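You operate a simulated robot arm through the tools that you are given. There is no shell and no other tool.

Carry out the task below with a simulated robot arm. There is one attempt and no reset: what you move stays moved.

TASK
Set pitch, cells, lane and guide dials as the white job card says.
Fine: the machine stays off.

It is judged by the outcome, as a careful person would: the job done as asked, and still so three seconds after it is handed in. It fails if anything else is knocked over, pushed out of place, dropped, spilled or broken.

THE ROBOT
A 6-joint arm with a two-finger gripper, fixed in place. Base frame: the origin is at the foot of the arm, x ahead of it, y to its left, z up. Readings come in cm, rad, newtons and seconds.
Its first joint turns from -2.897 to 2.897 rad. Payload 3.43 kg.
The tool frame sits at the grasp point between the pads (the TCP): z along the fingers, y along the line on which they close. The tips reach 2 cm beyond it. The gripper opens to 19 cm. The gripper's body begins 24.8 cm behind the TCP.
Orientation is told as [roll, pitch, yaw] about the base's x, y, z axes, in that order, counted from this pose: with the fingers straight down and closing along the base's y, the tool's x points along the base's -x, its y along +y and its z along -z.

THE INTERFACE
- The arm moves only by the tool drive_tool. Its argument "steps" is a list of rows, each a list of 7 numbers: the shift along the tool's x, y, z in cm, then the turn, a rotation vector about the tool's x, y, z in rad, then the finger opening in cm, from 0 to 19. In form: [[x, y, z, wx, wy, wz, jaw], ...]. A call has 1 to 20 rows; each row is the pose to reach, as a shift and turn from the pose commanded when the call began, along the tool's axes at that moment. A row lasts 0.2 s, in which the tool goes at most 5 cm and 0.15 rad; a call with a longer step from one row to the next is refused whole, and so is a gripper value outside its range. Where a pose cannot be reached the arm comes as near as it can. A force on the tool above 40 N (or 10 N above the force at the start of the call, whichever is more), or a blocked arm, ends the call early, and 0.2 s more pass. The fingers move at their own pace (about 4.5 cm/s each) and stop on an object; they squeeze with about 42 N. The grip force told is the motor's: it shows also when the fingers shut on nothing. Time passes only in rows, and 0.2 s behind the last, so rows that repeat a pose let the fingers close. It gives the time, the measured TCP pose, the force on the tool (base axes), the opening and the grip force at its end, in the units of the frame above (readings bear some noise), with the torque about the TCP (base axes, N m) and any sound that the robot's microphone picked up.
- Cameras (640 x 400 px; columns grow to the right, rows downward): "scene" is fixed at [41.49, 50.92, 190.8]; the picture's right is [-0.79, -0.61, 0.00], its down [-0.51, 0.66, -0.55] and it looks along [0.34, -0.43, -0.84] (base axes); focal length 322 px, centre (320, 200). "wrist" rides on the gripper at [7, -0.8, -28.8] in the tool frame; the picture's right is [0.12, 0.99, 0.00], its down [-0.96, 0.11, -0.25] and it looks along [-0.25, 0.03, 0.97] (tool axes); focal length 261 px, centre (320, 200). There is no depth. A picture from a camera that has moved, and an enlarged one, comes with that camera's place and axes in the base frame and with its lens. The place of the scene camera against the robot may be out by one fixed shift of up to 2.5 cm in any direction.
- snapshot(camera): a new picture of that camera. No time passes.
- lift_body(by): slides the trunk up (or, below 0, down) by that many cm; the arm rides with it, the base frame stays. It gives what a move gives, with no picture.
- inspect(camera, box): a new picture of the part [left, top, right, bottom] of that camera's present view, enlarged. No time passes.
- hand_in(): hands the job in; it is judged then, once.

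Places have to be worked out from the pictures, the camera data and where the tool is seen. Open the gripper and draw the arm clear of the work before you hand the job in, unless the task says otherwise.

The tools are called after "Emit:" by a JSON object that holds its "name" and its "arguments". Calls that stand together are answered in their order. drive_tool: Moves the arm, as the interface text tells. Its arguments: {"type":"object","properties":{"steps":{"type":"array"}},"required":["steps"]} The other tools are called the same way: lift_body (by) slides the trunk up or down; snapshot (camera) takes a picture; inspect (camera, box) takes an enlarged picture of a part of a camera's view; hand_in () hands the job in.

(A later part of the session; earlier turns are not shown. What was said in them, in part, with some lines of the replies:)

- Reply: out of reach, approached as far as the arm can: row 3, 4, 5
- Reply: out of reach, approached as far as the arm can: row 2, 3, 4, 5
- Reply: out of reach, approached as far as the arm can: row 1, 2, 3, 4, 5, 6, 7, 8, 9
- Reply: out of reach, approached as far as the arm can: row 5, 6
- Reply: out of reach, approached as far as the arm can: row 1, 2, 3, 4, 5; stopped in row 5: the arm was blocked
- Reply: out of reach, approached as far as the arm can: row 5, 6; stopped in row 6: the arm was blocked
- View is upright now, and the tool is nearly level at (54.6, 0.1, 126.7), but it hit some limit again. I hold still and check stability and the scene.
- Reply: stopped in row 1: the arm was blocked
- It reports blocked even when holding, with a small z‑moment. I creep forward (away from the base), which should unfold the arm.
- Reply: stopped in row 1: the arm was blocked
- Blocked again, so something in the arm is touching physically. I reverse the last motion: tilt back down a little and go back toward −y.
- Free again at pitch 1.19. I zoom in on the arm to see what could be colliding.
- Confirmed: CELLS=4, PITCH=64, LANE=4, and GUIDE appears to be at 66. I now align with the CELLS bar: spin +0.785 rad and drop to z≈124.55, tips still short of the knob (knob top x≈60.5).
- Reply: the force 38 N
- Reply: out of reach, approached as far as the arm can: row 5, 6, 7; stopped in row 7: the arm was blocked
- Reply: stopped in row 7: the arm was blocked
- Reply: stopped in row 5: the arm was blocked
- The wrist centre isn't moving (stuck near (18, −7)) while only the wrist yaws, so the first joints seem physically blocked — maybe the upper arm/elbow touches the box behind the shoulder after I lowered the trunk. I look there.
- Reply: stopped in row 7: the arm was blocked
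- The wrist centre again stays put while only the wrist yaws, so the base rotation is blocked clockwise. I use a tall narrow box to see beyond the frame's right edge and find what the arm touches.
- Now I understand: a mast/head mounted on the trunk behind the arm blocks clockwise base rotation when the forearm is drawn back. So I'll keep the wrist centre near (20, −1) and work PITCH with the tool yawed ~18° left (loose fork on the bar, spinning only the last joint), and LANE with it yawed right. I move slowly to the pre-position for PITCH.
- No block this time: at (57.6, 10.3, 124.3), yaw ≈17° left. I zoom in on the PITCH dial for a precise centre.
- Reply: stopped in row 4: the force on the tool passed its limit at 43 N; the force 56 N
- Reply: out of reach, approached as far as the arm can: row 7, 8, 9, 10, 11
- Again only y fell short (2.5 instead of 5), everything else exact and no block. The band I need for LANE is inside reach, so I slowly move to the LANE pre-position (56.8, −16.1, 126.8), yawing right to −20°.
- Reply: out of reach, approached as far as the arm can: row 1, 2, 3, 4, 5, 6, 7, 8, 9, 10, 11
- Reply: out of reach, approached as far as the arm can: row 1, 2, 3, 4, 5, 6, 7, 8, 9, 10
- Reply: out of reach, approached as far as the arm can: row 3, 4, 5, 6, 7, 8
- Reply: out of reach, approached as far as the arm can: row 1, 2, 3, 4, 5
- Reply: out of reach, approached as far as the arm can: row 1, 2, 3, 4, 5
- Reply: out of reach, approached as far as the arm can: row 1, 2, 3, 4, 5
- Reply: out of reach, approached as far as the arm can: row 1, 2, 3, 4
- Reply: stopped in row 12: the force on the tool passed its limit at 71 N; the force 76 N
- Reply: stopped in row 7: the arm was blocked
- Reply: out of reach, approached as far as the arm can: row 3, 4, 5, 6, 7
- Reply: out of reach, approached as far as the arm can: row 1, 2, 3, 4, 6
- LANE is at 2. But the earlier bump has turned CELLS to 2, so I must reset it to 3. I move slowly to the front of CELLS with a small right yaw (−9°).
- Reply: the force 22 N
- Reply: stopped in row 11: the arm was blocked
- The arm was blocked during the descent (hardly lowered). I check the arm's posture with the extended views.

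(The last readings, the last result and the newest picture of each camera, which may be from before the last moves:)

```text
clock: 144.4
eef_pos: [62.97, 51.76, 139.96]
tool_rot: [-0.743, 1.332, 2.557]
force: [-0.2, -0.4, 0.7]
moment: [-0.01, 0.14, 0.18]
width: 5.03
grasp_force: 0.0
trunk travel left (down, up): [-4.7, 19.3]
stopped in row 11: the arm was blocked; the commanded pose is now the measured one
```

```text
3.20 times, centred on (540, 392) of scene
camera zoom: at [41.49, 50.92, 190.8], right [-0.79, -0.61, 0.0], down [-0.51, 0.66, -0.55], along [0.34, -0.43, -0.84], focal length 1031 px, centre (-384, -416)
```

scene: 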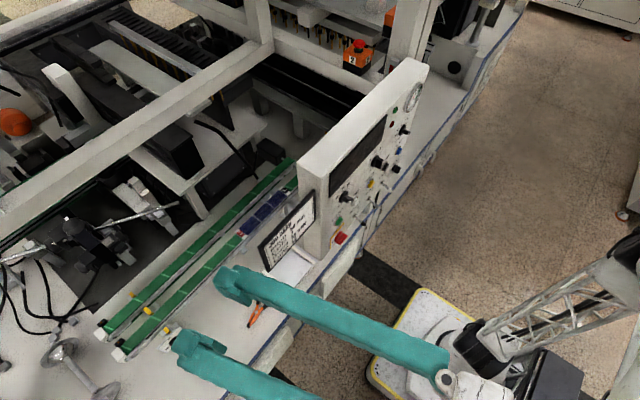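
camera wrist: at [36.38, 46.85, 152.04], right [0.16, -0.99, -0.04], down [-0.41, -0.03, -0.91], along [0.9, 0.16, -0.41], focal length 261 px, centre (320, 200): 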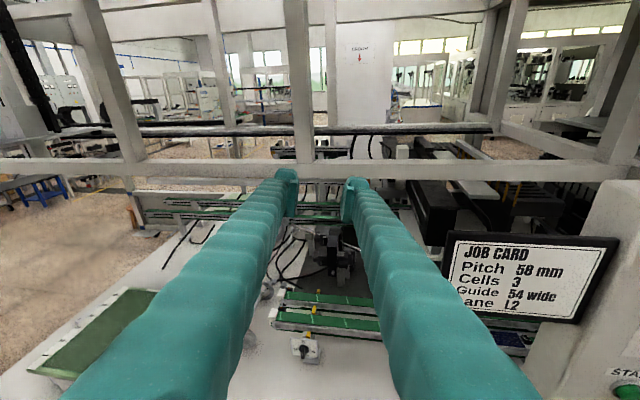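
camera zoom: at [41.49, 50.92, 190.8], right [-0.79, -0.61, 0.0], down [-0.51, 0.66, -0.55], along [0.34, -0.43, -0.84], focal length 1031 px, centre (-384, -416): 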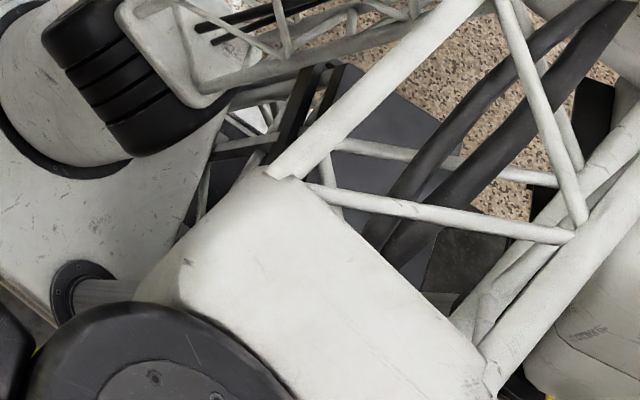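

The forearm seems to rest on the mast head when lowering this close in. I'll extend outward first at this height (elbow moves forward, clear of the mast), then descend.

Emit:
{"name": "drive_tool", "arguments": {"steps": [[0.1, -0.54, 1.0, -0.0125, -0.0133, -0.0105, 5], [0.2, -1.08, 2.0, -0.025, -0.027, -0.021, 5], [0.28, -1.6, 3.0, -0.037, -0.04, -0.031, 5], [0.37, -2.15, 4.0, -0.05, -0.053, -0.042, 5], [0.46, -2.7, 5.0, -0.062, -0.067, -0.052, 5], [0.55, -3.2, 6.0, -0.075, -0.08, -0.063, 5], [0.64, -3.76, 7.0, -0.087, -0.093, -0.073, 5], [0.73, -4.3, 8.0, -0.1, -0.107, -0.084, 5], [0.82, -4.84, 9.0, -0.112, -0.12, -0.094, 5], [0.92, -5.4, 10.0, -0.125, -0.133, -0.105, 5], [1.0, -5.9, 11.0, -0.137, -0.147, -0.115, 5], [1.1, -6.45, 12.06, -0.1498, -0.1598, -0.1259, 5], [1.1, -6.45, 12.06, -0.1498, -0.1598, -0.1259, 5]]}}

Emit:
{"name": "inspect", "arguments": {"camera": "scene", "box": [0, 390, 640, 400]}}

```text
clock: 147.2
eef_pos: [73.99, 60.96, 138.48]
tool_rot: [0.045, 1.213, -3.064]
force: [-0.2, -0.2, 0.3]
moment: [0.04, -0.04, -0.04]
width: 5.0
grasp_force: 0.1
trunk travel left (down, up): [-4.7, 19.3]
```

```text
1.00 times, centred on (320, 395) of scene (not enlarged: the box is as wide or as high as the picture)
camera zoom: at [41.49, 50.92, 190.8], right [-0.79, -0.61, 0.0], down [-0.51, 0.66, -0.55], along [0.34, -0.43, -0.84], focal length 322 px, centre (320, 5)
```

zoom: 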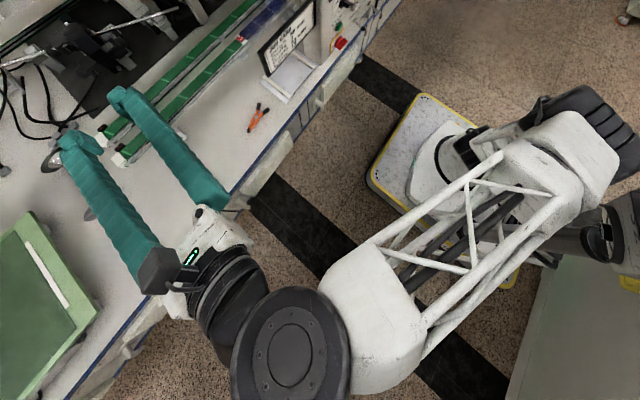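

Clear and exact at (74, 61, 138.5). The forearm is now beside the mast. I descend to about (78, 63, 95).

Emit:
{"name": "drive_tool", "arguments": {"steps": [[-2.2, -0.14, 1.05, -0.002, -0.001, 0.001, 5], [-4.4, -0.28, 2.1, -0.003, -0.003, 0.002, 5], [-6.6, -0.43, 3.2, -0.005, -0.004, 0.003, 5], [-8.7, -0.57, 4.2, -0.006, -0.006, 0.004, 5], [-10.9, -0.71, 5.3, -0.008, -0.007, 0.006, 5], [-13.1, -0.85, 6.3, -0.009, -0.009, 0.007, 5], [-15.3, -1.0, 7.4, -0.011, -0.01, 0.008, 5], [-17.5, -1.13, 8.4, -0.012, -0.012, 0.009, 5], [-19.6, -1.27, 9.5, -0.014, -0.013, 0.01, 5], [-21.8, -1.42, 10.6, -0.016, -0.014, 0.011, 5], [-24, -1.56, 11.6, -0.017, -0.016, 0.012, 5], [-26.2, -1.7, 12.7, -0.019, -0.017, 0.013, 5], [-28.4, -1.84, 13.7, -0.02, -0.019, 0.014, 5], [-30.6, -1.98, 14.8, -0.022, -0.02, 0.016, 5], [-32.8, -2.12, 15.8, -0.023, -0.022, 0.017, 5], [-34.9, -2.27, 16.9, -0.025, -0.023, 0.018, 5], [-37.1, -2.41, 17.9, -0.026, -0.025, 0.019, 5], [-39.3, -2.55, 19, -0.028, -0.026, 0.02, 5], [-39.3, -2.55, 19, -0.028, -0.026, 0.02, 5]]}}

Emit:
{"name": "snapshot", "arguments": {"camera": "wrist"}}

Emit:
{"name": "inspect", "arguments": {"camera": "scene", "box": [0, 390, 640, 400]}}

```text
clock: 151.2
eef_pos: [78.23, 63.1, 94.84]
tool_rot: [0.021, 1.191, -3.124]
force: [0.6, -0.7, 0.6]
moment: [0.01, 0.01, 0.0]
width: 5.0
grasp_force: 0.1
trunk travel left (down, up): [-4.7, 19.3]
```

```text
taken
camera wrist: at [54.12, 64.03, 112.22], right [0.05, -0.99, 0.12], down [-0.59, -0.12, -0.8], along [0.81, -0.03, -0.59], focal length 261 px, centre (320, 200)
```

wrist: 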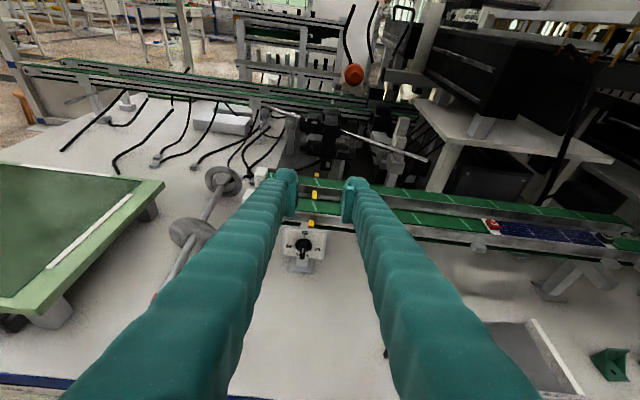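

```text
1.00 times, centred on (320, 395) of scene (not enlarged: the box is as wide or as high as the picture)
camera zoom: at [41.49, 50.92, 190.8], right [-0.79, -0.61, 0.0], down [-0.51, 0.66, -0.55], along [0.34, -0.43, -0.84], focal length 322 px, centre (320, 5)
```

zoom: 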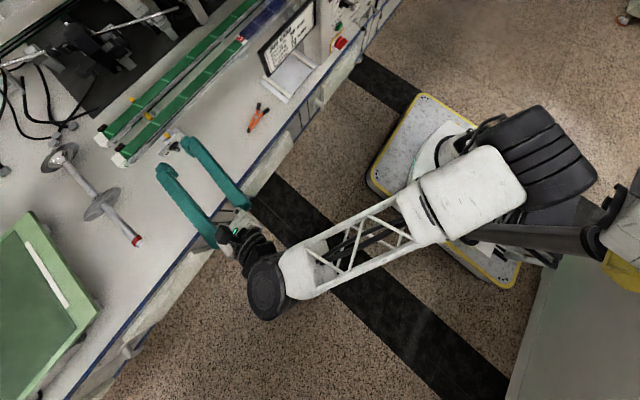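

Exactly in place. The GUIDE dial is straight ahead and below; I zoom in to measure it.

Emit:
{"name": "inspect", "arguments": {"camera": "wrist", "box": [275, 215, 335, 275]}}

```text
6.67 times, centred on (305, 245) of wrist
camera zoom: at [54.12, 64.03, 112.22], right [0.05, -0.99, 0.12], down [-0.59, -0.12, -0.8], along [0.81, -0.03, -0.59], focal length 1738 px, centre (420, -100)
```

zoom: 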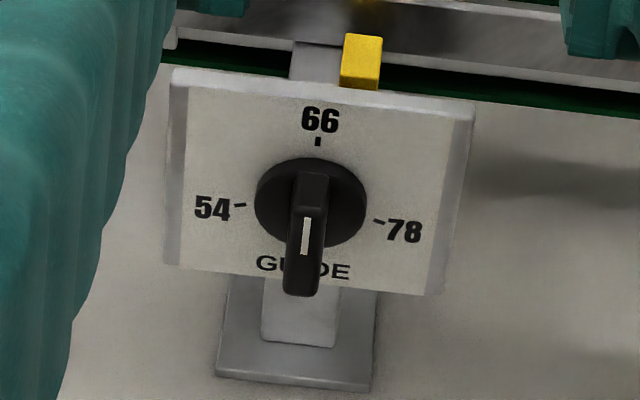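

The dial: plate face x≈90.2, knob centre ≈(64.35, 74.7), ticks at about ±108°, pointer straight up at 66. I descend to a pre-grasp point about 3.5 cm short of the knob.

Emit:
{"name": "drive_tool", "arguments": {"steps": [[-1.5, -0.14, 1.1, 0, 0, 0, 4], [-3, -0.28, 2.2, 0, 0, 0, 3], [-4.5, -0.42, 3.3, 0, 0, 0, 3], [-6, -0.56, 4.4, 0, 0, 0, 3], [-7.5, -0.7, 5.5, 0, 0, 0, 3], [-9, -0.85, 6.7, 0, 0, 0, 3], [-10.5, -1.0, 7.9, 0, 0, 0, 3], [-12, -1.13, 9.1, 0, 0, 0, 3], [-13.5, -1.27, 10.2, 0, 0, 0, 3], [-14.9, -1.41, 11.3, 0, 0, 0, 3], [-14.9, -1.41, 11.3, 0, 0, 0, 3]]}}

Emit:
{"name": "snapshot", "arguments": {"camera": "wrist"}}

Emit:
{"name": "inspect", "arguments": {"camera": "wrist", "box": [270, 140, 370, 240]}}

```text
clock: 153.6
eef_pos: [83.02, 63.97, 76.82]
tool_rot: [0.019, 1.19, -3.124]
force: [-0.1, -0.5, -1.0]
moment: [0.0, 0.0, 0.03]
width: 2.99
grasp_force: 0.1
trunk travel left (down, up): [-4.7, 19.3]
```

```text
taken
camera wrist: at [58.92, 65.04, 94.12], right [0.05, -0.99, 0.12], down [-0.59, -0.12, -0.8], along [0.81, -0.03, -0.59], focal length 261 px, centre (320, 200)
```

wrist: 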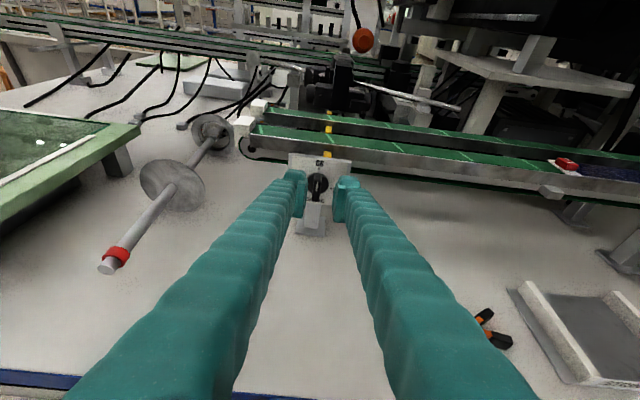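

```text
4.00 times, centred on (320, 190) of wrist
camera zoom: at [58.92, 65.04, 94.12], right [0.05, -0.99, 0.12], down [-0.59, -0.12, -0.8], along [0.81, -0.03, -0.59], focal length 1043 px, centre (320, 240)
```

zoom: 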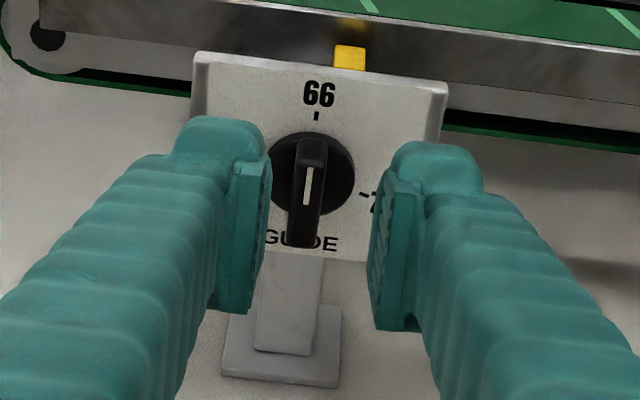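

Relative to the tool axis the knob is ~0.45 cm to the left and ~0.75 cm low. I correct that, then advance 3 cm along the tool axis and look again.

Emit:
{"name": "drive_tool", "arguments": {"steps": [[-0.4, -0.25, 0, 0, 0, 0, 3], [-0.75, -0.45, 0, 0, 0, 0, 3], [-0.75, -0.45, 0.8, 0, 0, 0, 3], [-0.75, -0.45, 1.6, 0, 0, 0, 3], [-0.75, -0.45, 2.3, 0, 0, 0, 3], [-0.75, -0.45, 3.0, 0, 0, 0, 3], [-0.75, -0.45, 3.0, 0, 0, 0, 3]]}}

Emit:
{"name": "inspect", "arguments": {"camera": "wrist", "box": [270, 140, 370, 240]}}

Emit:
{"name": "inspect", "arguments": {"camera": "scene", "box": [130, 300, 230, 380]}}

```text
clock: 155.2
eef_pos: [85.83, 64.71, 75.04]
tool_rot: [0.021, 1.19, -3.121]
force: [0.5, -0.2, 0.4]
moment: [0.01, 0.03, 0.01]
width: 2.98
grasp_force: 0.2
trunk travel left (down, up): [-4.7, 19.3]
```

```text
4.00 times, centred on (320, 190) of wrist
camera zoom: at [61.56, 65.69, 92.37], right [0.05, -0.99, 0.12], down [-0.59, -0.12, -0.8], along [0.81, -0.03, -0.59], focal length 1043 px, centre (320, 240)
```

zoom: 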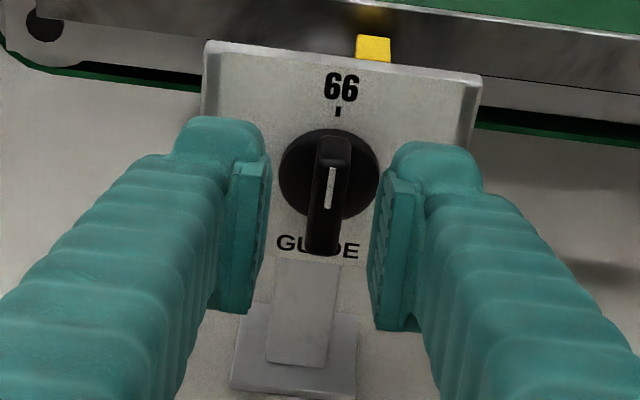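

```text
5.00 times, centred on (180, 340) of scene
camera zoom: at [41.49, 50.92, 190.8], right [-0.79, -0.61, 0.0], down [-0.51, 0.66, -0.55], along [0.34, -0.43, -0.84], focal length 1611 px, centre (1020, -500)
```

zoom: 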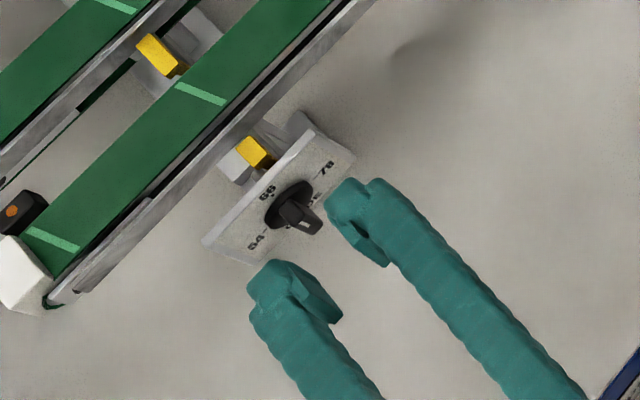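

The knob top is at x≈88.6 (plate ≈91.05). I shift 0.3 cm right, 0.12 down, and advance another 1.55 cm so the tips straddle the bar.

Emit:
{"name": "drive_tool", "arguments": {"steps": [[-0.12, 0.3, 0, 0, 0, 0, 3], [-0.12, 0.3, 0.5, 0, 0, 0, 3], [-0.12, 0.3, 1.0, 0, 0, 0, 3], [-0.12, 0.3, 1.3, 0, 0, 0, 3], [-0.12, 0.3, 1.55, 0, 0, 0, 3], [-0.12, 0.3, 1.55, 0, 0, 0, 3]]}}

Emit:
{"name": "inspect", "arguments": {"camera": "wrist", "box": [270, 140, 370, 240]}}

Emit:
{"name": "inspect", "arguments": {"camera": "scene", "box": [130, 300, 230, 380]}}

```text
clock: 156.6
eef_pos: [87.04, 64.44, 74.41]
tool_rot: [0.021, 1.19, -3.122]
force: [0.2, 0.4, -0.5]
moment: [0.03, 0.01, 0.0]
width: 3.0
grasp_force: 0.0
trunk travel left (down, up): [-4.7, 19.3]
```

```text
4.00 times, centred on (320, 190) of wrist
camera zoom: at [62.83, 65.43, 91.68], right [0.05, -0.99, 0.12], down [-0.59, -0.12, -0.8], along [0.81, -0.03, -0.59], focal length 1043 px, centre (320, 240)
```

zoom: 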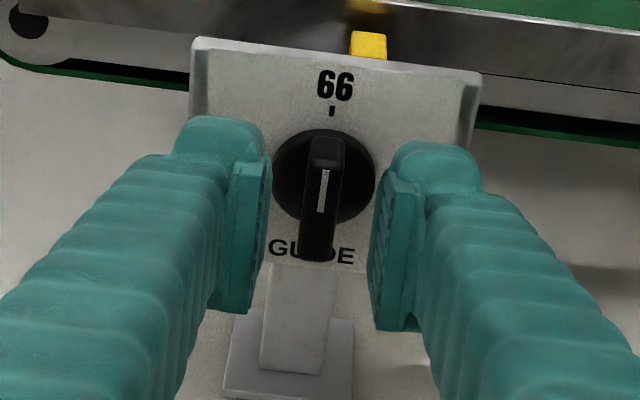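

```text
5.00 times, centred on (180, 340) of scene
camera zoom: at [41.49, 50.92, 190.8], right [-0.79, -0.61, 0.0], down [-0.51, 0.66, -0.55], along [0.34, -0.43, -0.84], focal length 1611 px, centre (1020, -500)
```

zoom: 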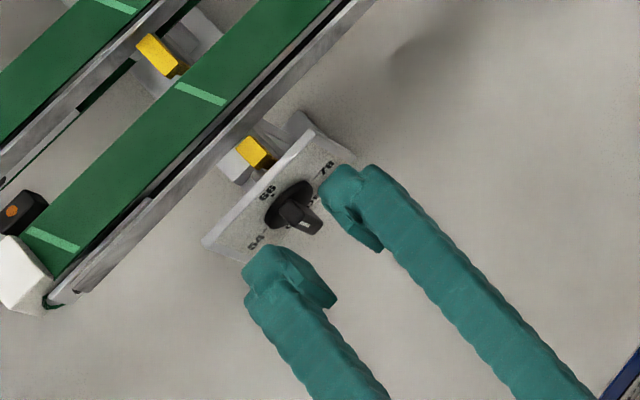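

Engaged about 1 cm and centred. I close gently to check the grip and centring.

Emit:
{"name": "drive_tool", "arguments": {"steps": [[0, 0, 0, 0, 0, 0, 2], [0, 0, 0, 0, 0, 0, 1.2], [0, 0, 0, 0, 0, 0, 0.5], [0, 0, 0, 0, 0, 0, 0.5]]}}

Emit:
{"name": "inspect", "arguments": {"camera": "wrist", "box": [270, 140, 370, 240]}}

```text
clock: 157.6
eef_pos: [87.02, 64.42, 74.25]
tool_rot: [0.018, 1.19, -3.123]
force: [1.6, -0.1, 0.6]
moment: [0.0, 0.04, -0.01]
width: 0.5
grasp_force: 0.1
trunk travel left (down, up): [-4.7, 19.3]
```

```text
4.00 times, centred on (320, 190) of wrist
camera zoom: at [62.83, 65.42, 91.68], right [0.05, -0.99, 0.12], down [-0.59, -0.12, -0.8], along [0.81, -0.03, -0.59], focal length 1043 px, centre (320, 240)
```

zoom: 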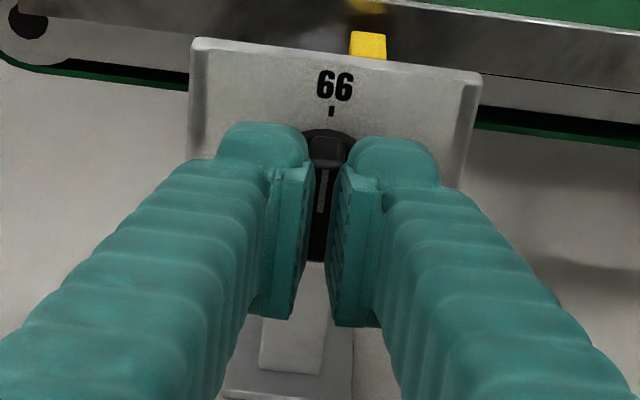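

The fingers closed to 0.5 cm without touching, so the bar is still further away than I estimated. I re-open and advance 1 cm more, then test again.

Emit:
{"name": "drive_tool", "arguments": {"steps": [[0, 0, 0, 0, 0, 0, 2], [0, 0, 0, 0, 0, 0, 3], [0, 0, 0.3, 0, 0, 0, 3], [0, 0, 0.6, 0, 0, 0, 3], [0, 0, 0.9, 0, 0, 0, 3], [0, 0, 1.1, 0, 0, 0, 3], [0, 0, 1.1, 0, 0, 0, 1.5], [0, 0, 1.1, 0, 0, 0, 0.6], [0, 0, 1.1, 0, 0, 0, 0.6]]}}

Emit:
{"name": "inspect", "arguments": {"camera": "wrist", "box": [270, 140, 370, 240]}}

Emit:
{"name": "inspect", "arguments": {"camera": "scene", "box": [130, 300, 230, 380]}}

```text
clock: 159.6
eef_pos: [87.97, 64.39, 73.98]
tool_rot: [0.019, 1.189, -3.12]
force: [7.3, 10.9, 0.2]
moment: [0.06, 0.1, 0.12]
width: 1.01
grasp_force: 41.9
trunk travel left (down, up): [-4.7, 19.3]
```

```text
4.00 times, centred on (320, 190) of wrist
camera zoom: at [63.84, 65.4, 91.31], right [0.05, -0.99, 0.12], down [-0.59, -0.12, -0.8], along [0.81, -0.03, -0.59], focal length 1043 px, centre (320, 240)
```

zoom: 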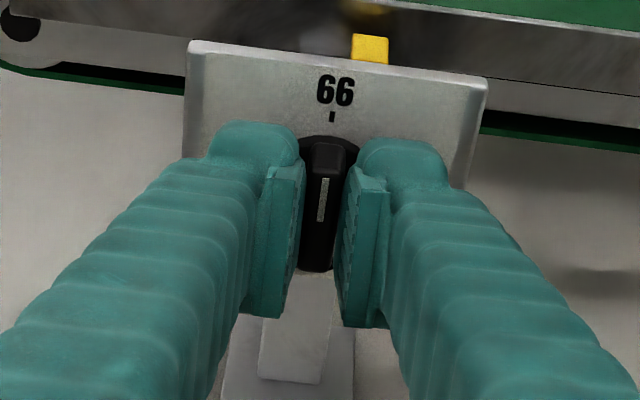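

```text
5.00 times, centred on (180, 340) of scene
camera zoom: at [41.49, 50.92, 190.8], right [-0.79, -0.61, 0.0], down [-0.51, 0.66, -0.55], along [0.34, -0.43, -0.84], focal length 1611 px, centre (1020, -500)
```

zoom: 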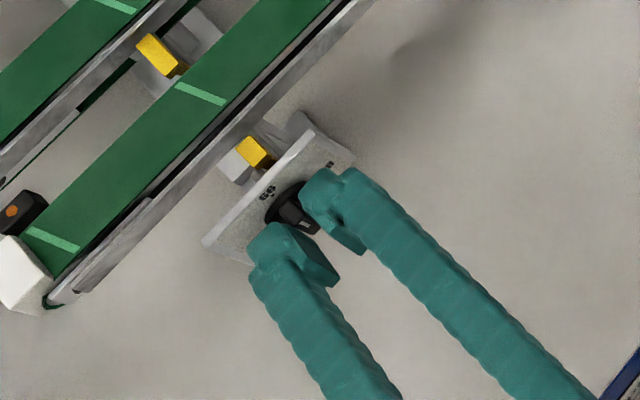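

Now it's properly gripped (1.0 cm, 42 N). I ease to 1.6 cm, advance 0.4 cm, spin −0.5 rad as a fork and squeeze to align.

Emit:
{"name": "drive_tool", "arguments": {"steps": [[0, 0, 0, 0, 0, 0, 1.6], [0, 0, 0.2, 0, 0, 0, 1.7], [0, 0, 0.4, 0, 0, 0, 1.7], [0, 0, 0.4, 0, 0, -0.1, 1.6], [0, 0, 0.4, 0, 0, -0.2, 1.6], [0, 0, 0.4, 0, 0, -0.3, 1.6], [0, 0, 0.4, 0, 0, -0.4, 1.6], [0, 0, 0.4, 0, 0, -0.5, 1.6], [0, 0, 0.4, 0, 0, -0.5, 1.0], [0, 0, 0.4, 0, 0, -0.5, 0.6], [0, 0, 0.4, 0, 0, -0.5, 0.6]]}}

Emit:
{"name": "inspect", "arguments": {"camera": "wrist", "box": [270, 140, 370, 240]}}

```text
clock: 161.9
eef_pos: [88.34, 64.37, 74.08]
tool_rot: [0.885, 0.949, -2.157]
force: [-16.5, 8.9, 8.7]
moment: [0.09, 0.07, -0.4]
width: 1.17
grasp_force: 41.7
trunk travel left (down, up): [-4.7, 19.3]
stopped in row 11: the force on the tool passed its limit at 41 N (the readings are from after the stop); the commanded pose is now the measured one
```

```text
4.00 times, centred on (320, 190) of wrist
camera zoom: at [63.63, 68.62, 90.1], right [0.22, -0.81, 0.54], down [-0.52, -0.57, -0.64], along [0.83, -0.14, -0.54], focal length 1043 px, centre (320, 240)
```

zoom: 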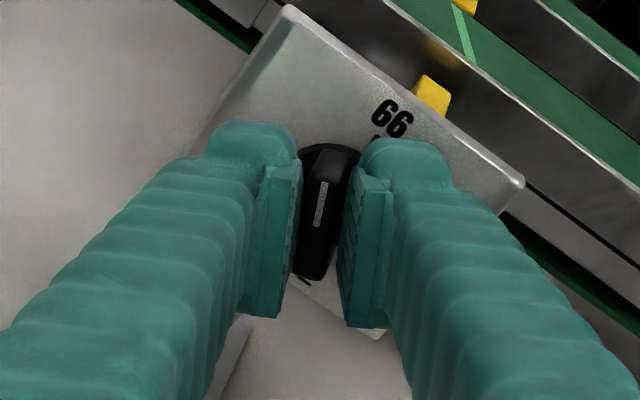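

Aligned; a brief squeeze-force stop, readings fine. I continue: ease, back 0.1 cm, spin another −0.5 rad, squeeze.

Emit:
{"name": "drive_tool", "arguments": {"steps": [[0, 0, 0, 0, 0, 0, 1.6], [0, 0, -0.1, 0, 0, 0, 1.7], [0, 0, -0.1, 0, 0, -0.1, 1.6], [0, 0, -0.1, 0, 0, -0.2, 1.6], [0, 0, -0.1, 0, 0, -0.3, 1.6], [0, 0, -0.1, 0, 0, -0.4, 1.6], [0, 0, -0.1, 0, 0, -0.5, 1.6], [0, 0, -0.1, 0, 0, -0.5, 1.2], [0, 0, -0.1, 0, 0, -0.5, 0.7], [0, 0, -0.1, 0, 0, -0.5, 0.7]]}}

Emit:
{"name": "inspect", "arguments": {"camera": "wrist", "box": [270, 140, 370, 240]}}

Emit:
{"name": "inspect", "arguments": {"camera": "scene", "box": [130, 300, 230, 380]}}

```text
clock: 164.2
eef_pos: [88.23, 64.37, 73.77]
tool_rot: [1.128, 0.518, -1.795]
force: [-37.7, 21.7, 3.9]
moment: [0.07, -0.24, 0.72]
width: 1.07
grasp_force: 44.2
trunk travel left (down, up): [-4.7, 19.3]
stopped in row 10: the force on the tool passed its limit at 41 N (the readings are from after the stop); the commanded pose is now the measured one
```

```text
4.00 times, centred on (320, 190) of wrist
camera zoom: at [62.41, 70.61, 87.46], right [0.34, -0.43, 0.84], down [-0.38, -0.88, -0.29], along [0.86, -0.22, -0.46], focal length 1043 px, centre (320, 240)
```

zoom: 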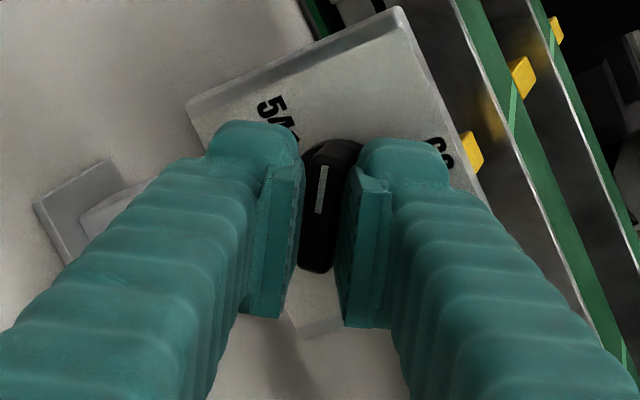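

```text
5.00 times, centred on (180, 340) of scene
camera zoom: at [41.49, 50.92, 190.8], right [-0.79, -0.61, 0.0], down [-0.51, 0.66, -0.55], along [0.34, -0.43, -0.84], focal length 1611 px, centre (1020, -500)
```

zoom: 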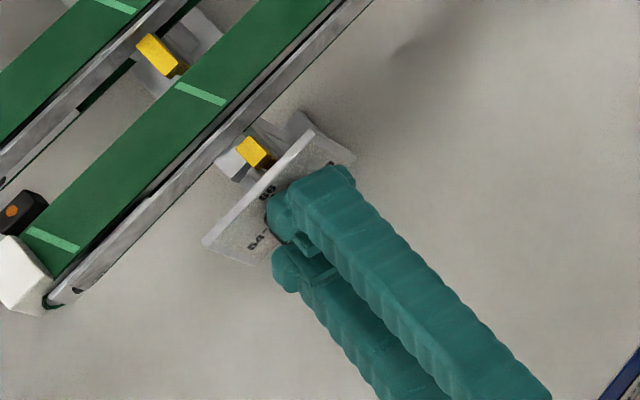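

The knob is at roughly −57° now; the squeeze gave ~38 N axial load, so I retract 0.3 cm and continue the remaining −0.855 rad with a snug fork (1.3 cm) rather than full squeezes.

Emit:
{"name": "drive_tool", "arguments": {"steps": [[0, 0, 0, 0, 0, 0, 1.4], [0, 0, -0.25, 0, 0, 0, 1.4], [0, 0, -0.25, 0, 0, -0.1, 1.3], [0, 0, -0.25, 0, 0, -0.2, 1.3], [0, 0, -0.25, 0, 0, -0.3, 1.3], [0, 0, -0.25, 0, 0, -0.4, 1.3], [0, 0, -0.25, 0, 0, -0.5, 1.3], [0, 0, -0.25, 0, 0, -0.6, 1.3], [0, 0, -0.25, 0, 0, -0.7, 1.3], [0, 0, -0.25, 0, 0, -0.8, 1.3], [0, 0, -0.25, 0, 0, -0.855, 1.3], [0, 0, -0.25, 0, 0, -0.855, 1.3]]}}

Emit:
{"name": "inspect", "arguments": {"camera": "wrist", "box": [270, 140, 370, 240]}}

Emit:
{"name": "inspect", "arguments": {"camera": "scene", "box": [130, 300, 230, 380]}}

```text
clock: 166.8
eef_pos: [88.25, 63.68, 74.05]
tool_rot: [1.176, -0.273, -1.463]
force: [-23.9, -5.4, -0.2]
moment: [-0.08, -0.3, 0.07]
width: 1.35
grasp_force: 0.6
trunk travel left (down, up): [-4.7, 19.3]
```

```text
4.00 times, centred on (320, 190) of wrist
camera zoom: at [60.43, 70.3, 82.16], right [0.34, 0.4, 0.85], down [-0.09, -0.89, 0.45], along [0.94, -0.23, -0.27], focal length 1043 px, centre (320, 240)
```

zoom: 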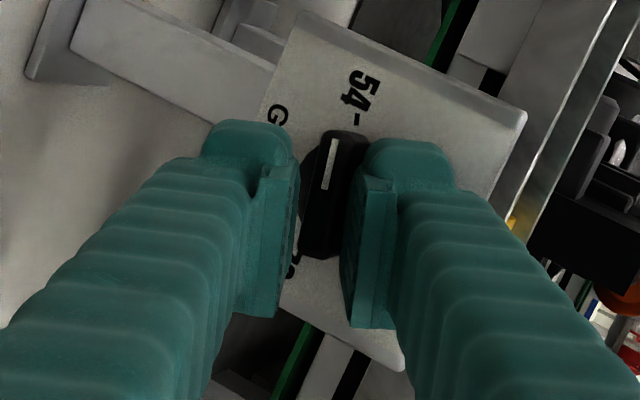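

```text
5.00 times, centred on (180, 340) of scene
camera zoom: at [41.49, 50.92, 190.8], right [-0.79, -0.61, 0.0], down [-0.51, 0.66, -0.55], along [0.34, -0.43, -0.84], focal length 1611 px, centre (1020, -500)
```

zoom: 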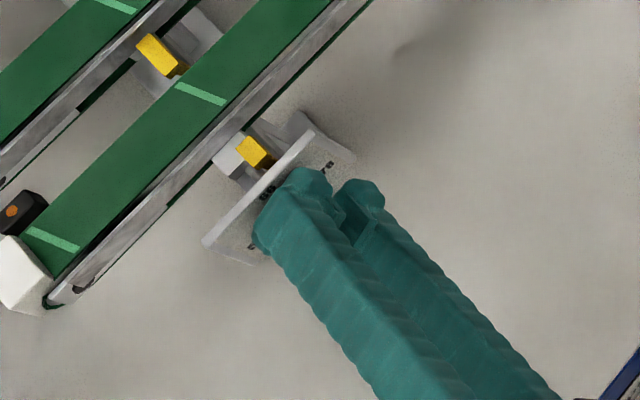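

The pointer computes to about −105.6°, tick at ≈−108/109°. I re-centre the tool (0.6 cm toward +y), back 0.2 cm, and squeeze to align at −108°.

Emit:
{"name": "drive_tool", "arguments": {"steps": [[0, 0, -0.2, 0, 0, 0, 1.5], [0.3, 0.08, -0.2, 0, 0, 0, 1.5], [0.57, 0.15, -0.2, 0, 0, 0, 1.5], [0.57, 0.15, -0.2, 0, 0, -0.02, 1.2], [0.57, 0.15, -0.2, 0, 0, -0.02, 0.9], [0.57, 0.15, -0.2, 0, 0, -0.02, 0.9]]}}

Emit:
{"name": "inspect", "arguments": {"camera": "wrist", "box": [270, 140, 370, 240]}}

```text
clock: 168.2
eef_pos: [88.05, 64.38, 74.03]
tool_rot: [1.174, -0.29, -1.452]
force: [-9.1, -0.5, -6.1]
moment: [0.05, 0.09, -0.2]
width: 1.37
grasp_force: 3.9
trunk travel left (down, up): [-4.7, 19.3]
```

```text
4.00 times, centred on (320, 190) of wrist
camera zoom: at [60.23, 70.93, 81.97], right [0.34, 0.42, 0.84], down [-0.08, -0.88, 0.47], along [0.94, -0.23, -0.26], focal length 1043 px, centre (320, 240)
```

zoom: 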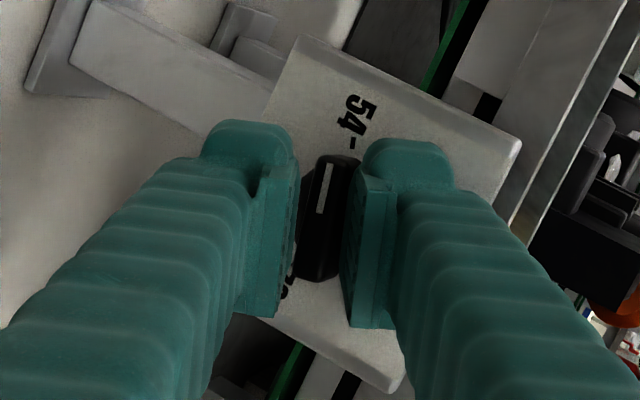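

Centred now; the pointer is at ≈−103°, so still ~5° short of the tick. I squeeze fully with a slight extra spin.

Emit:
{"name": "drive_tool", "arguments": {"steps": [[0, 0, 0, 0, 0, -0.03, 0.8], [0, 0, 0, 0, 0, -0.05, 0.5], [0, 0, 0, 0, 0, -0.05, 0.5], [0, 0, 0, 0, 0, -0.05, 0.5]]}}

Emit:
{"name": "inspect", "arguments": {"camera": "wrist", "box": [270, 140, 370, 240]}}

```text
clock: 169.2
eef_pos: [88.09, 64.32, 73.95]
tool_rot: [1.167, -0.336, -1.434]
force: [1.8, -8.6, -8.4]
moment: [0.25, -0.07, -0.27]
width: 1.1
grasp_force: 44.7
trunk travel left (down, up): [-4.7, 19.3]
```

```text
4.00 times, centred on (320, 190) of wrist
camera zoom: at [60.18, 70.73, 81.66], right [0.33, 0.46, 0.82], down [-0.07, -0.86, 0.51], along [0.94, -0.22, -0.25], focal length 1043 px, centre (320, 240)
```

zoom: 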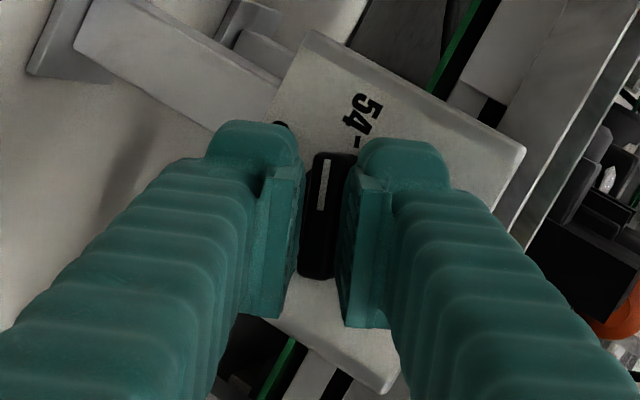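

The pointer is now ≈−112°, tick ≈−109°. I turn back a touch (+0.04), then release.

Emit:
{"name": "drive_tool", "arguments": {"steps": [[0, 0, 0, 0, 0, 0.02, 0.5], [0, 0, 0, 0, 0, 0.04, 0.5], [0, 0, 0, 0, 0, 0.04, 0.5], [0, 0, 0, 0, 0, 0.04, 1.3], [0, 0, 0, 0, 0, 0.04, 2.0], [0, 0, 0, 0, 0, 0.04, 2.6], [0, 0, 0, 0, 0, 0.04, 2.6]]}}

Emit:
{"name": "inspect", "arguments": {"camera": "wrist", "box": [270, 140, 370, 240]}}

```text
clock: 170.8
eef_pos: [88.17, 64.47, 74.02]
tool_rot: [1.174, -0.297, -1.45]
force: [0.8, -0.3, 0.1]
moment: [-0.04, -0.01, -0.01]
width: 2.59
grasp_force: 0.0
trunk travel left (down, up): [-4.7, 19.3]
```

```text
4.00 times, centred on (320, 190) of wrist
camera zoom: at [60.22, 70.89, 81.93], right [0.34, 0.43, 0.84], down [-0.08, -0.88, 0.48], along [0.94, -0.23, -0.26], focal length 1043 px, centre (320, 240)
```

zoom: 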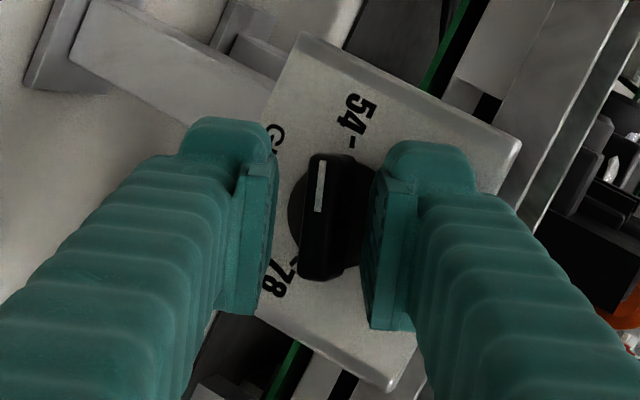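

Released; pointer ≈−113° vs tick ≈−110° by this oblique view. I back out along the tool axis and un-spin for a straight-on check.

Emit:
{"name": "drive_tool", "arguments": {"steps": [[0, 0, -0.8, 0, 0, 0, 2.8], [0, 0, -1.6, 0, 0, 0, 3], [0, 0, -2.6, 0, 0, 0, 4], [0, 0, -3.8, 0, 0, 0, 5], [0, 0, -5, 0, 0, 0.13, 5], [0, 0, -5, 0, 0, 0.27, 5], [0, 0, -5, 0, 0, 0.41, 5], [0, 0, -5, 0, 0, 0.55, 5], [0, 0, -5, 0, 0, 0.69, 5], [0, 0, -5, 0, 0, 0.83, 5], [0, 0, -5, 0, 0, 0.97, 5], [0, 0, -5, 0, 0, 1.11, 5], [0, 0, -5, 0, 0, 1.25, 5], [0, 0, -5, 0, 0, 1.39, 5], [0, 0, -5, 0, 0, 1.53, 5], [0, 0, -5, 0, 0, 1.67, 5], [0, 0, -5, 0, 0, 1.81, 5], [0, 0, -5, 0, 0, 1.87, 5], [0, 0, -5, 0, 0, 1.87, 5]]}}

Emit:
{"name": "inspect", "arguments": {"camera": "wrist", "box": [285, 140, 345, 200]}}

Emit:
{"name": "inspect", "arguments": {"camera": "scene", "box": [150, 310, 210, 360]}}

```text
clock: 174.8
eef_pos: [83.45, 64.33, 75.8]
tool_rot: [0.056, 1.192, -3.084]
force: [-0.1, 0.0, 0.5]
moment: [0.01, -0.01, -0.02]
width: 5.02
grasp_force: 0.1
trunk travel left (down, up): [-4.7, 19.3]
```

```text
6.67 times, centred on (315, 170) of wrist
camera zoom: at [59.23, 65.38, 93.18], right [0.05, -0.99, 0.13], down [-0.59, -0.14, -0.8], along [0.81, -0.04, -0.59], focal length 1738 px, centre (353, 400)
```

zoom: 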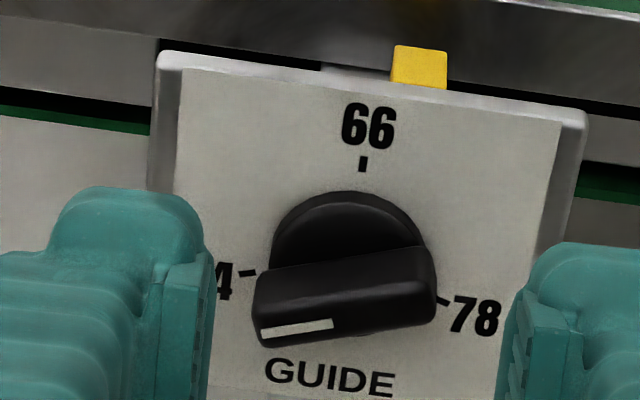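

```text
8.00 times, centred on (180, 335) of scene
camera zoom: at [41.49, 50.92, 190.8], right [-0.79, -0.61, 0.0], down [-0.51, 0.66, -0.55], along [0.34, -0.43, -0.84], focal length 2577 px, centre (1440, -880)
```

zoom: 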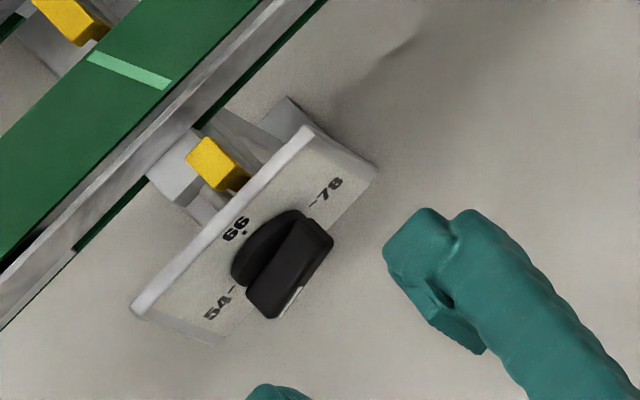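

The straight view gives the pointer at −108.6° and the 54 tick at −109°, so GUIDE is set to 54, and the plate hasn't moved. Now I withdraw: back and up.

Emit:
{"name": "drive_tool", "arguments": {"steps": [[0, 0, -1.5, 0, 0, 0, 5], [1.5, 0.15, -3, 0, 0, 0, 5], [3.5, 0.35, -4.2, 0, 0, 0, 5], [5.5, 0.55, -5.4, 0, 0, 0, 5], [7.5, 0.75, -6.6, 0, 0, 0, 5], [9.5, 0.95, -7.9, 0, 0, 0, 5], [11.5, 1.15, -9.2, 0, 0, 0, 5], [13.6, 1.35, -10.5, 0, 0, 0, 5], [15.7, 1.55, -11.84, 0, 0, 0, 5], [15.7, 1.55, -11.84, 0, 0, 0, 5]]}}

Emit:
{"name": "snapshot", "arguments": {"camera": "wrist"}}

```text
clock: 177.0
eef_pos: [78.4, 63.15, 94.96]
tool_rot: [0.058, 1.19, -3.08]
force: [0.9, -0.2, 0.7]
moment: [0.01, 0.0, -0.05]
width: 4.97
grasp_force: 0.2
trunk travel left (down, up): [-4.7, 19.3]
```

```text
taken
camera wrist: at [54.24, 64.31, 112.2], right [0.05, -0.99, 0.13], down [-0.59, -0.14, -0.8], along [0.81, -0.04, -0.59], focal length 261 px, centre (320, 200)
```

wrist: 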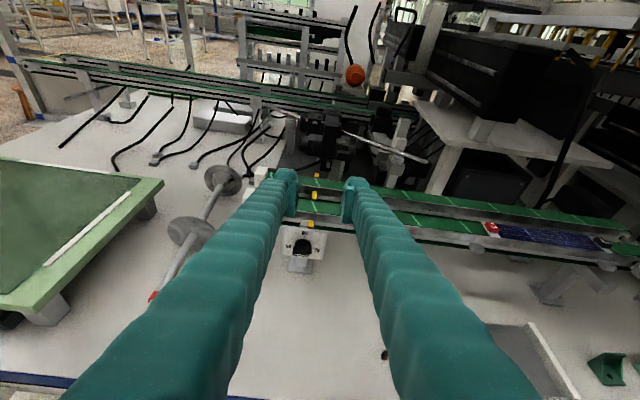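

Clear of the dial. I check the GUIDE dial once more from here, then continue rising along the way I came.

Emit:
{"name": "inspect", "arguments": {"camera": "wrist", "box": [275, 215, 335, 275]}}

Emit:
{"name": "drive_tool", "arguments": {"steps": [[2.2, 0.1, -1.05, 0, 0, 0, 5], [4.4, 0.2, -2.1, 0, 0, 0, 5], [6.6, 0.3, -3.2, 0, 0, 0, 5], [8.7, 0.4, -4.2, 0, 0, 0, 5], [10.9, 0.5, -5.3, 0, 0, 0, 5], [13.1, 0.6, -6.3, 0, 0, 0, 5], [15.3, 0.7, -7.4, 0, 0, 0, 5], [17.5, 0.8, -8.4, 0, 0, 0, 5], [19.6, 0.9, -9.5, 0, 0, 0, 5], [21.8, 1.0, -10.6, 0, 0, 0, 5], [24, 1.1, -11.6, 0, 0, 0, 5], [26.2, 1.2, -12.7, 0, 0, 0, 5], [28.4, 1.3, -13.7, 0, 0, 0, 5], [30.6, 1.4, -14.8, 0, 0, 0, 5], [32.8, 1.5, -15.8, 0, 0, 0, 5], [34.9, 1.6, -16.9, 0, 0, 0, 5], [37.1, 1.7, -17.9, 0, 0, 0, 5], [39.3, 1.8, -19, 0, 0, 0, 5], [39.3, 1.8, -19, 0, 0, 0, 5]]}}

```text
6.67 times, centred on (305, 245) of wrist
camera zoom: at [54.24, 64.31, 112.2], right [0.05, -0.99, 0.13], down [-0.59, -0.14, -0.8], along [0.81, -0.04, -0.59], focal length 1738 px, centre (420, -100)
```

zoom: 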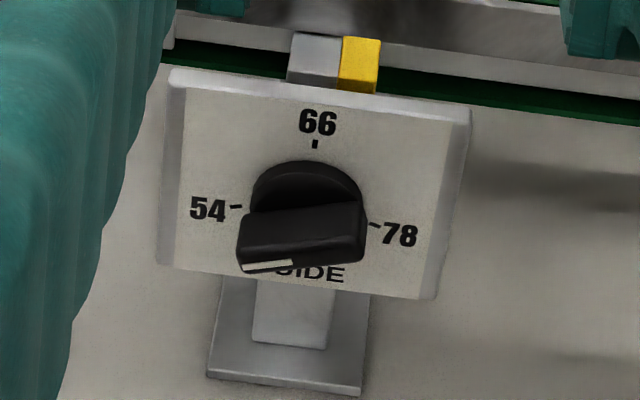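

```text
clock: 181.0
eef_pos: [75.22, 62.19, 138.31]
tool_rot: [0.056, 1.19, -3.08]
force: [0.9, -0.2, -0.2]
moment: [-0.01, 0.04, 0.03]
width: 4.99
grasp_force: 0.1
trunk travel left (down, up): [-4.7, 19.3]
```

GUIDE stays at 54. From this height I check the panel with the scene camera.

Emit:
{"name": "inspect", "arguments": {"camera": "scene", "box": [320, 90, 430, 220]}}

Emit:
{"name": "snapshot", "arguments": {"camera": "scene"}}

Emit:
{"name": "inspect", "arguments": {"camera": "scene", "box": [335, 180, 375, 215]}}

Emit:
{"name": "inspect", "arguments": {"camera": "scene", "box": [365, 145, 405, 180]}}

Emit:
{"name": "inspect", "arguments": {"camera": "scene", "box": [390, 115, 425, 145]}}

```text
3.08 times, centred on (375, 155) of scene
camera zoom: at [41.49, 50.92, 190.8], right [-0.79, -0.61, 0.0], down [-0.51, 0.66, -0.55], along [0.34, -0.43, -0.84], focal length 991 px, centre (151, 338)
```

zoom: 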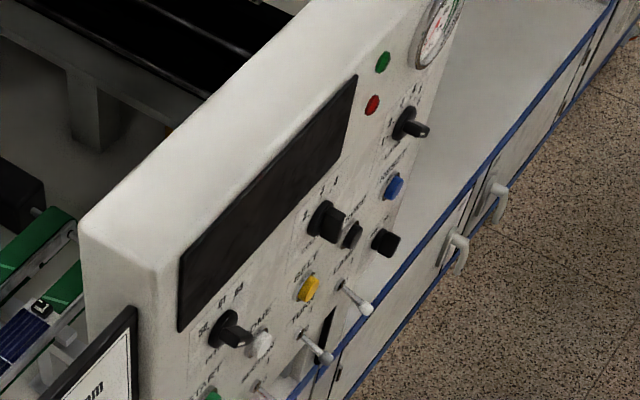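

```text
taken
```

scene: 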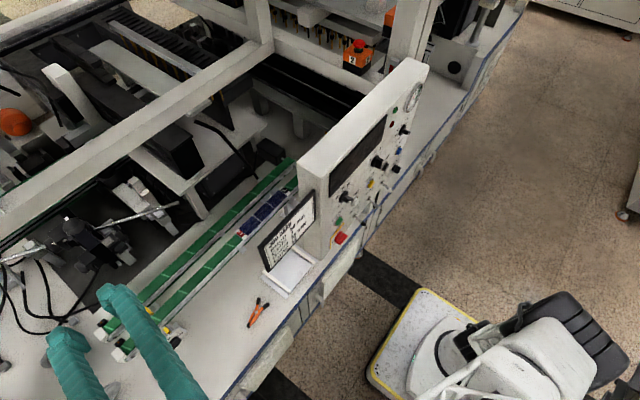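

```text
11.43 times, centred on (355, 198) of scene
camera zoom: at [41.49, 50.92, 190.8], right [-0.79, -0.61, 0.0], down [-0.51, 0.66, -0.55], along [0.34, -0.43, -0.84], focal length 3682 px, centre (-80, 229)
```

zoom: 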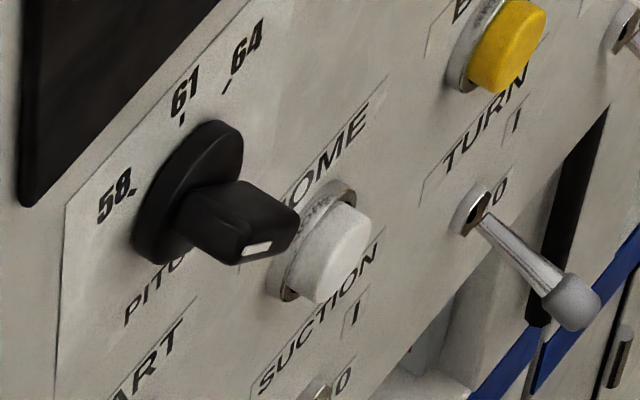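

```text
11.43 times, centred on (385, 162) of scene
camera zoom: at [41.49, 50.92, 190.8], right [-0.79, -0.61, 0.0], down [-0.51, 0.66, -0.55], along [0.34, -0.43, -0.84], focal length 3682 px, centre (-423, 629)
```

zoom: 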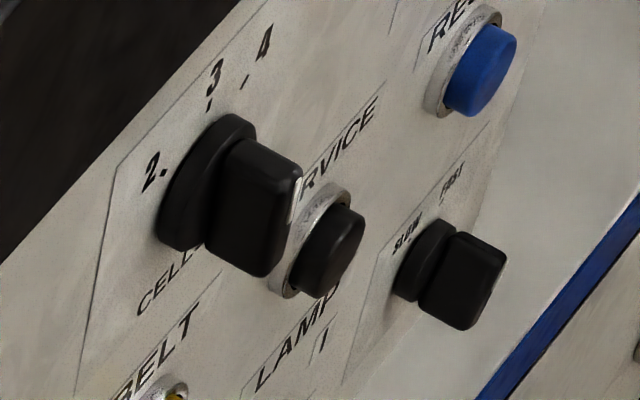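

```text
13.33 times, centred on (408, 130) of scene
camera zoom: at [41.49, 50.92, 190.8], right [-0.79, -0.61, 0.0], down [-0.51, 0.66, -0.55], along [0.34, -0.43, -0.84], focal length 4295 px, centre (-847, 1133)
```

zoom: 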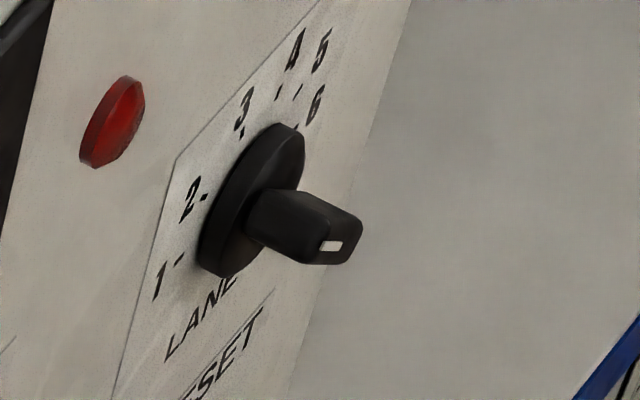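

Panel dials look right (58, 3, 2), all switches and LAYUP MAIN still at 0. I draw the arm back, away from over the bench.

Emit:
{"name": "drive_tool", "arguments": {"steps": [[1.2, 0.3, -0.6, 0, 0, 0, 5], [2.4, 0.6, -1.2, 0, 0, 0, 5], [3.4, 1.2, -2.6, 0, 0, 0, 5], [3.8, 2.2, -4.4, 0, 0, 0, 5], [4.0, 3.2, -6.4, 0, 0, 0, 5], [4.1, 4.2, -8.4, 0, 0, 0, 5], [4.2, 5.2, -10.4, 0, 0, 0, 5], [4.3, 6.2, -12.4, 0, 0, 0, 5], [4.4, 7.2, -14.4, 0, 0, 0, 5], [4.5, 8.2, -16.4, 0, 0, 0, 5], [4.6, 9.2, -18.4, 0, 0, 0, 5], [4.67, 10.1, -20.2, 0, 0, 0, 5], [4.67, 10.1, -20.2, 0, 0, 0, 5]]}}

Emit:
{"name": "snapshot", "arguments": {"camera": "wrist"}}

Emit:
{"name": "snapshot", "arguments": {"camera": "scene"}}

```text
clock: 183.8
eef_pos: [58.29, 52.05, 150.38]
tool_rot: [0.056, 1.19, -3.084]
force: [-0.4, 1.1, -1.1]
moment: [-0.03, -0.06, -0.12]
width: 4.97
grasp_force: 0.0
trunk travel left (down, up): [-4.7, 19.3]
```

```text
taken
camera wrist: at [34.12, 53.17, 167.72], right [0.05, -0.99, 0.13], down [-0.59, -0.14, -0.8], along [0.81, -0.04, -0.59], focal length 261 px, centre (320, 200)
```

wrist: 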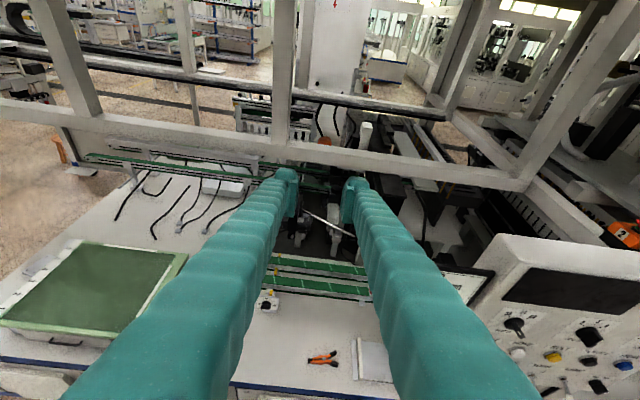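

```text
taken
```

scene: 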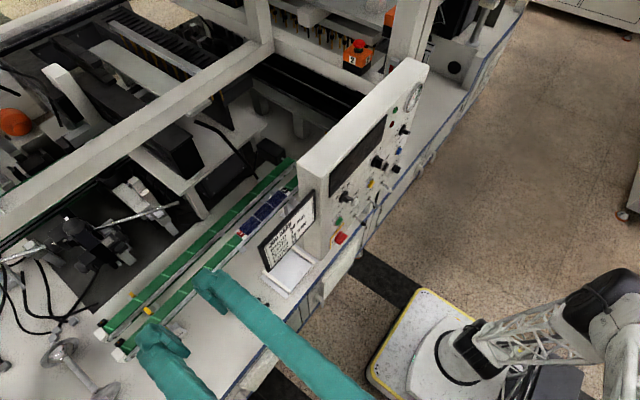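

The panel is partly in view from here; I take a last close look at the dials before handing in.

Emit:
{"name": "inspect", "arguments": {"camera": "wrist", "box": [490, 290, 640, 400]}}

Emit:
{"name": "inspect", "arguments": {"camera": "wrist", "box": [245, 280, 295, 320]}}

Emit:
{"name": "inspect", "arguments": {"camera": "wrist", "box": [630, 290, 640, 400]}}

```text
3.64 times, centred on (565, 345) of wrist
camera zoom: at [34.12, 53.17, 167.72], right [0.05, -0.99, 0.13], down [-0.59, -0.14, -0.8], along [0.81, -0.04, -0.59], focal length 948 px, centre (-571, -327)
```

zoom: 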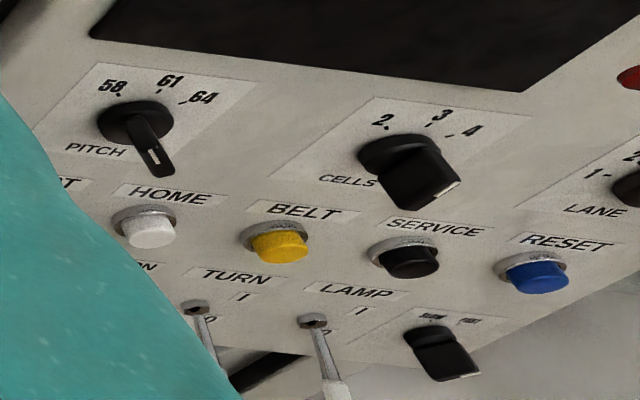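

```text
10.00 times, centred on (270, 300) of wrist
camera zoom: at [34.12, 53.17, 167.72], right [0.05, -0.99, 0.13], down [-0.59, -0.14, -0.8], along [0.81, -0.04, -0.59], focal length 2606 px, centre (820, -800)
```

zoom: 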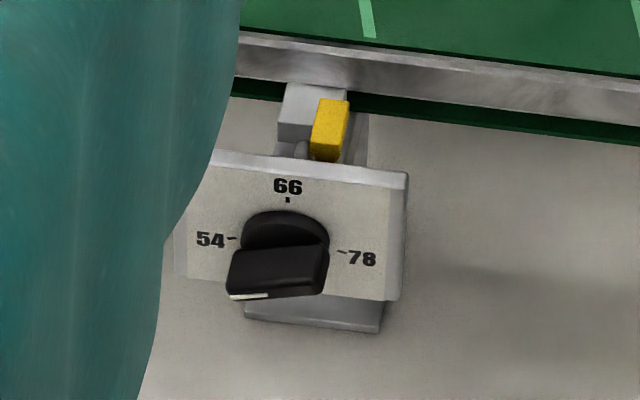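

```text
3.64 times, centred on (635, 345) of wrist
camera zoom: at [34.12, 53.17, 167.72], right [0.05, -0.99, 0.13], down [-0.59, -0.14, -0.8], along [0.81, -0.04, -0.59], focal length 948 px, centre (-826, -327)
```

zoom: 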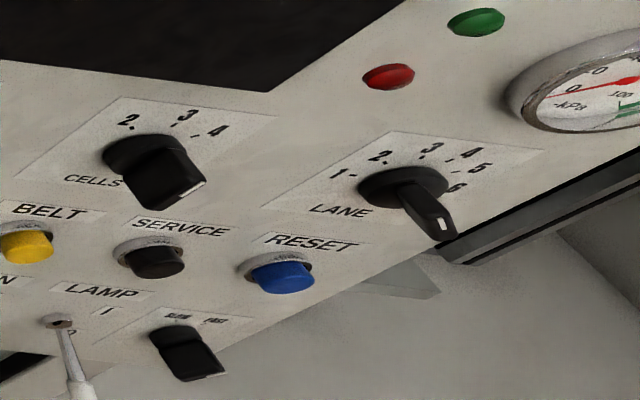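

All four dials read as on the card: Pitch 58, Cells 3, Lane 2, Guide 54. The machine is still off, nothing else is disturbed, the gripper is open and the arm is clear. I hand the job in.

Emit:
{"name": "hand_in", "arguments": {}}

```text
The job is handed in.
```

I set all four dials to the white job card and handed the job in. The result hasn't come back yet.

| Dial | Card | Set to | Was |
|---|---|---|---|
| Pitch | 58 mm | 58 | 64 |
| Cells | 3 | 3 | 4 |
| Lane | L2 | 2 | 4 |
| Guide | 54 wide | 54 | 66 |

In the wrist-camera pictures each pointer is within about 3° of its mark.

- **Bump against the panel:** Partway through, the arm was blocked, apparently by its own mast. The fingers then hit the panel at about 70 N and knocked Cells from 3 to 2. I saw this while checking Lane, reset Cells to 3 and checked it again. I saw no other damage or movement there.
- **Machine off:** LAYUP MAIN and the lamp, turn and suction switches still read 0, and I pressed no buttons.
- **Guide stand:** It took up to about 40 N while I turned its dial. It is in the same place in the scene pictures before and after.

At hand-in the gripper was open. The arm was drawn back to about the bench's front edge, roughly 85 cm above the bench top, with only the finger ends reaching over it. The trunk is still 18 cm lower than at the start.
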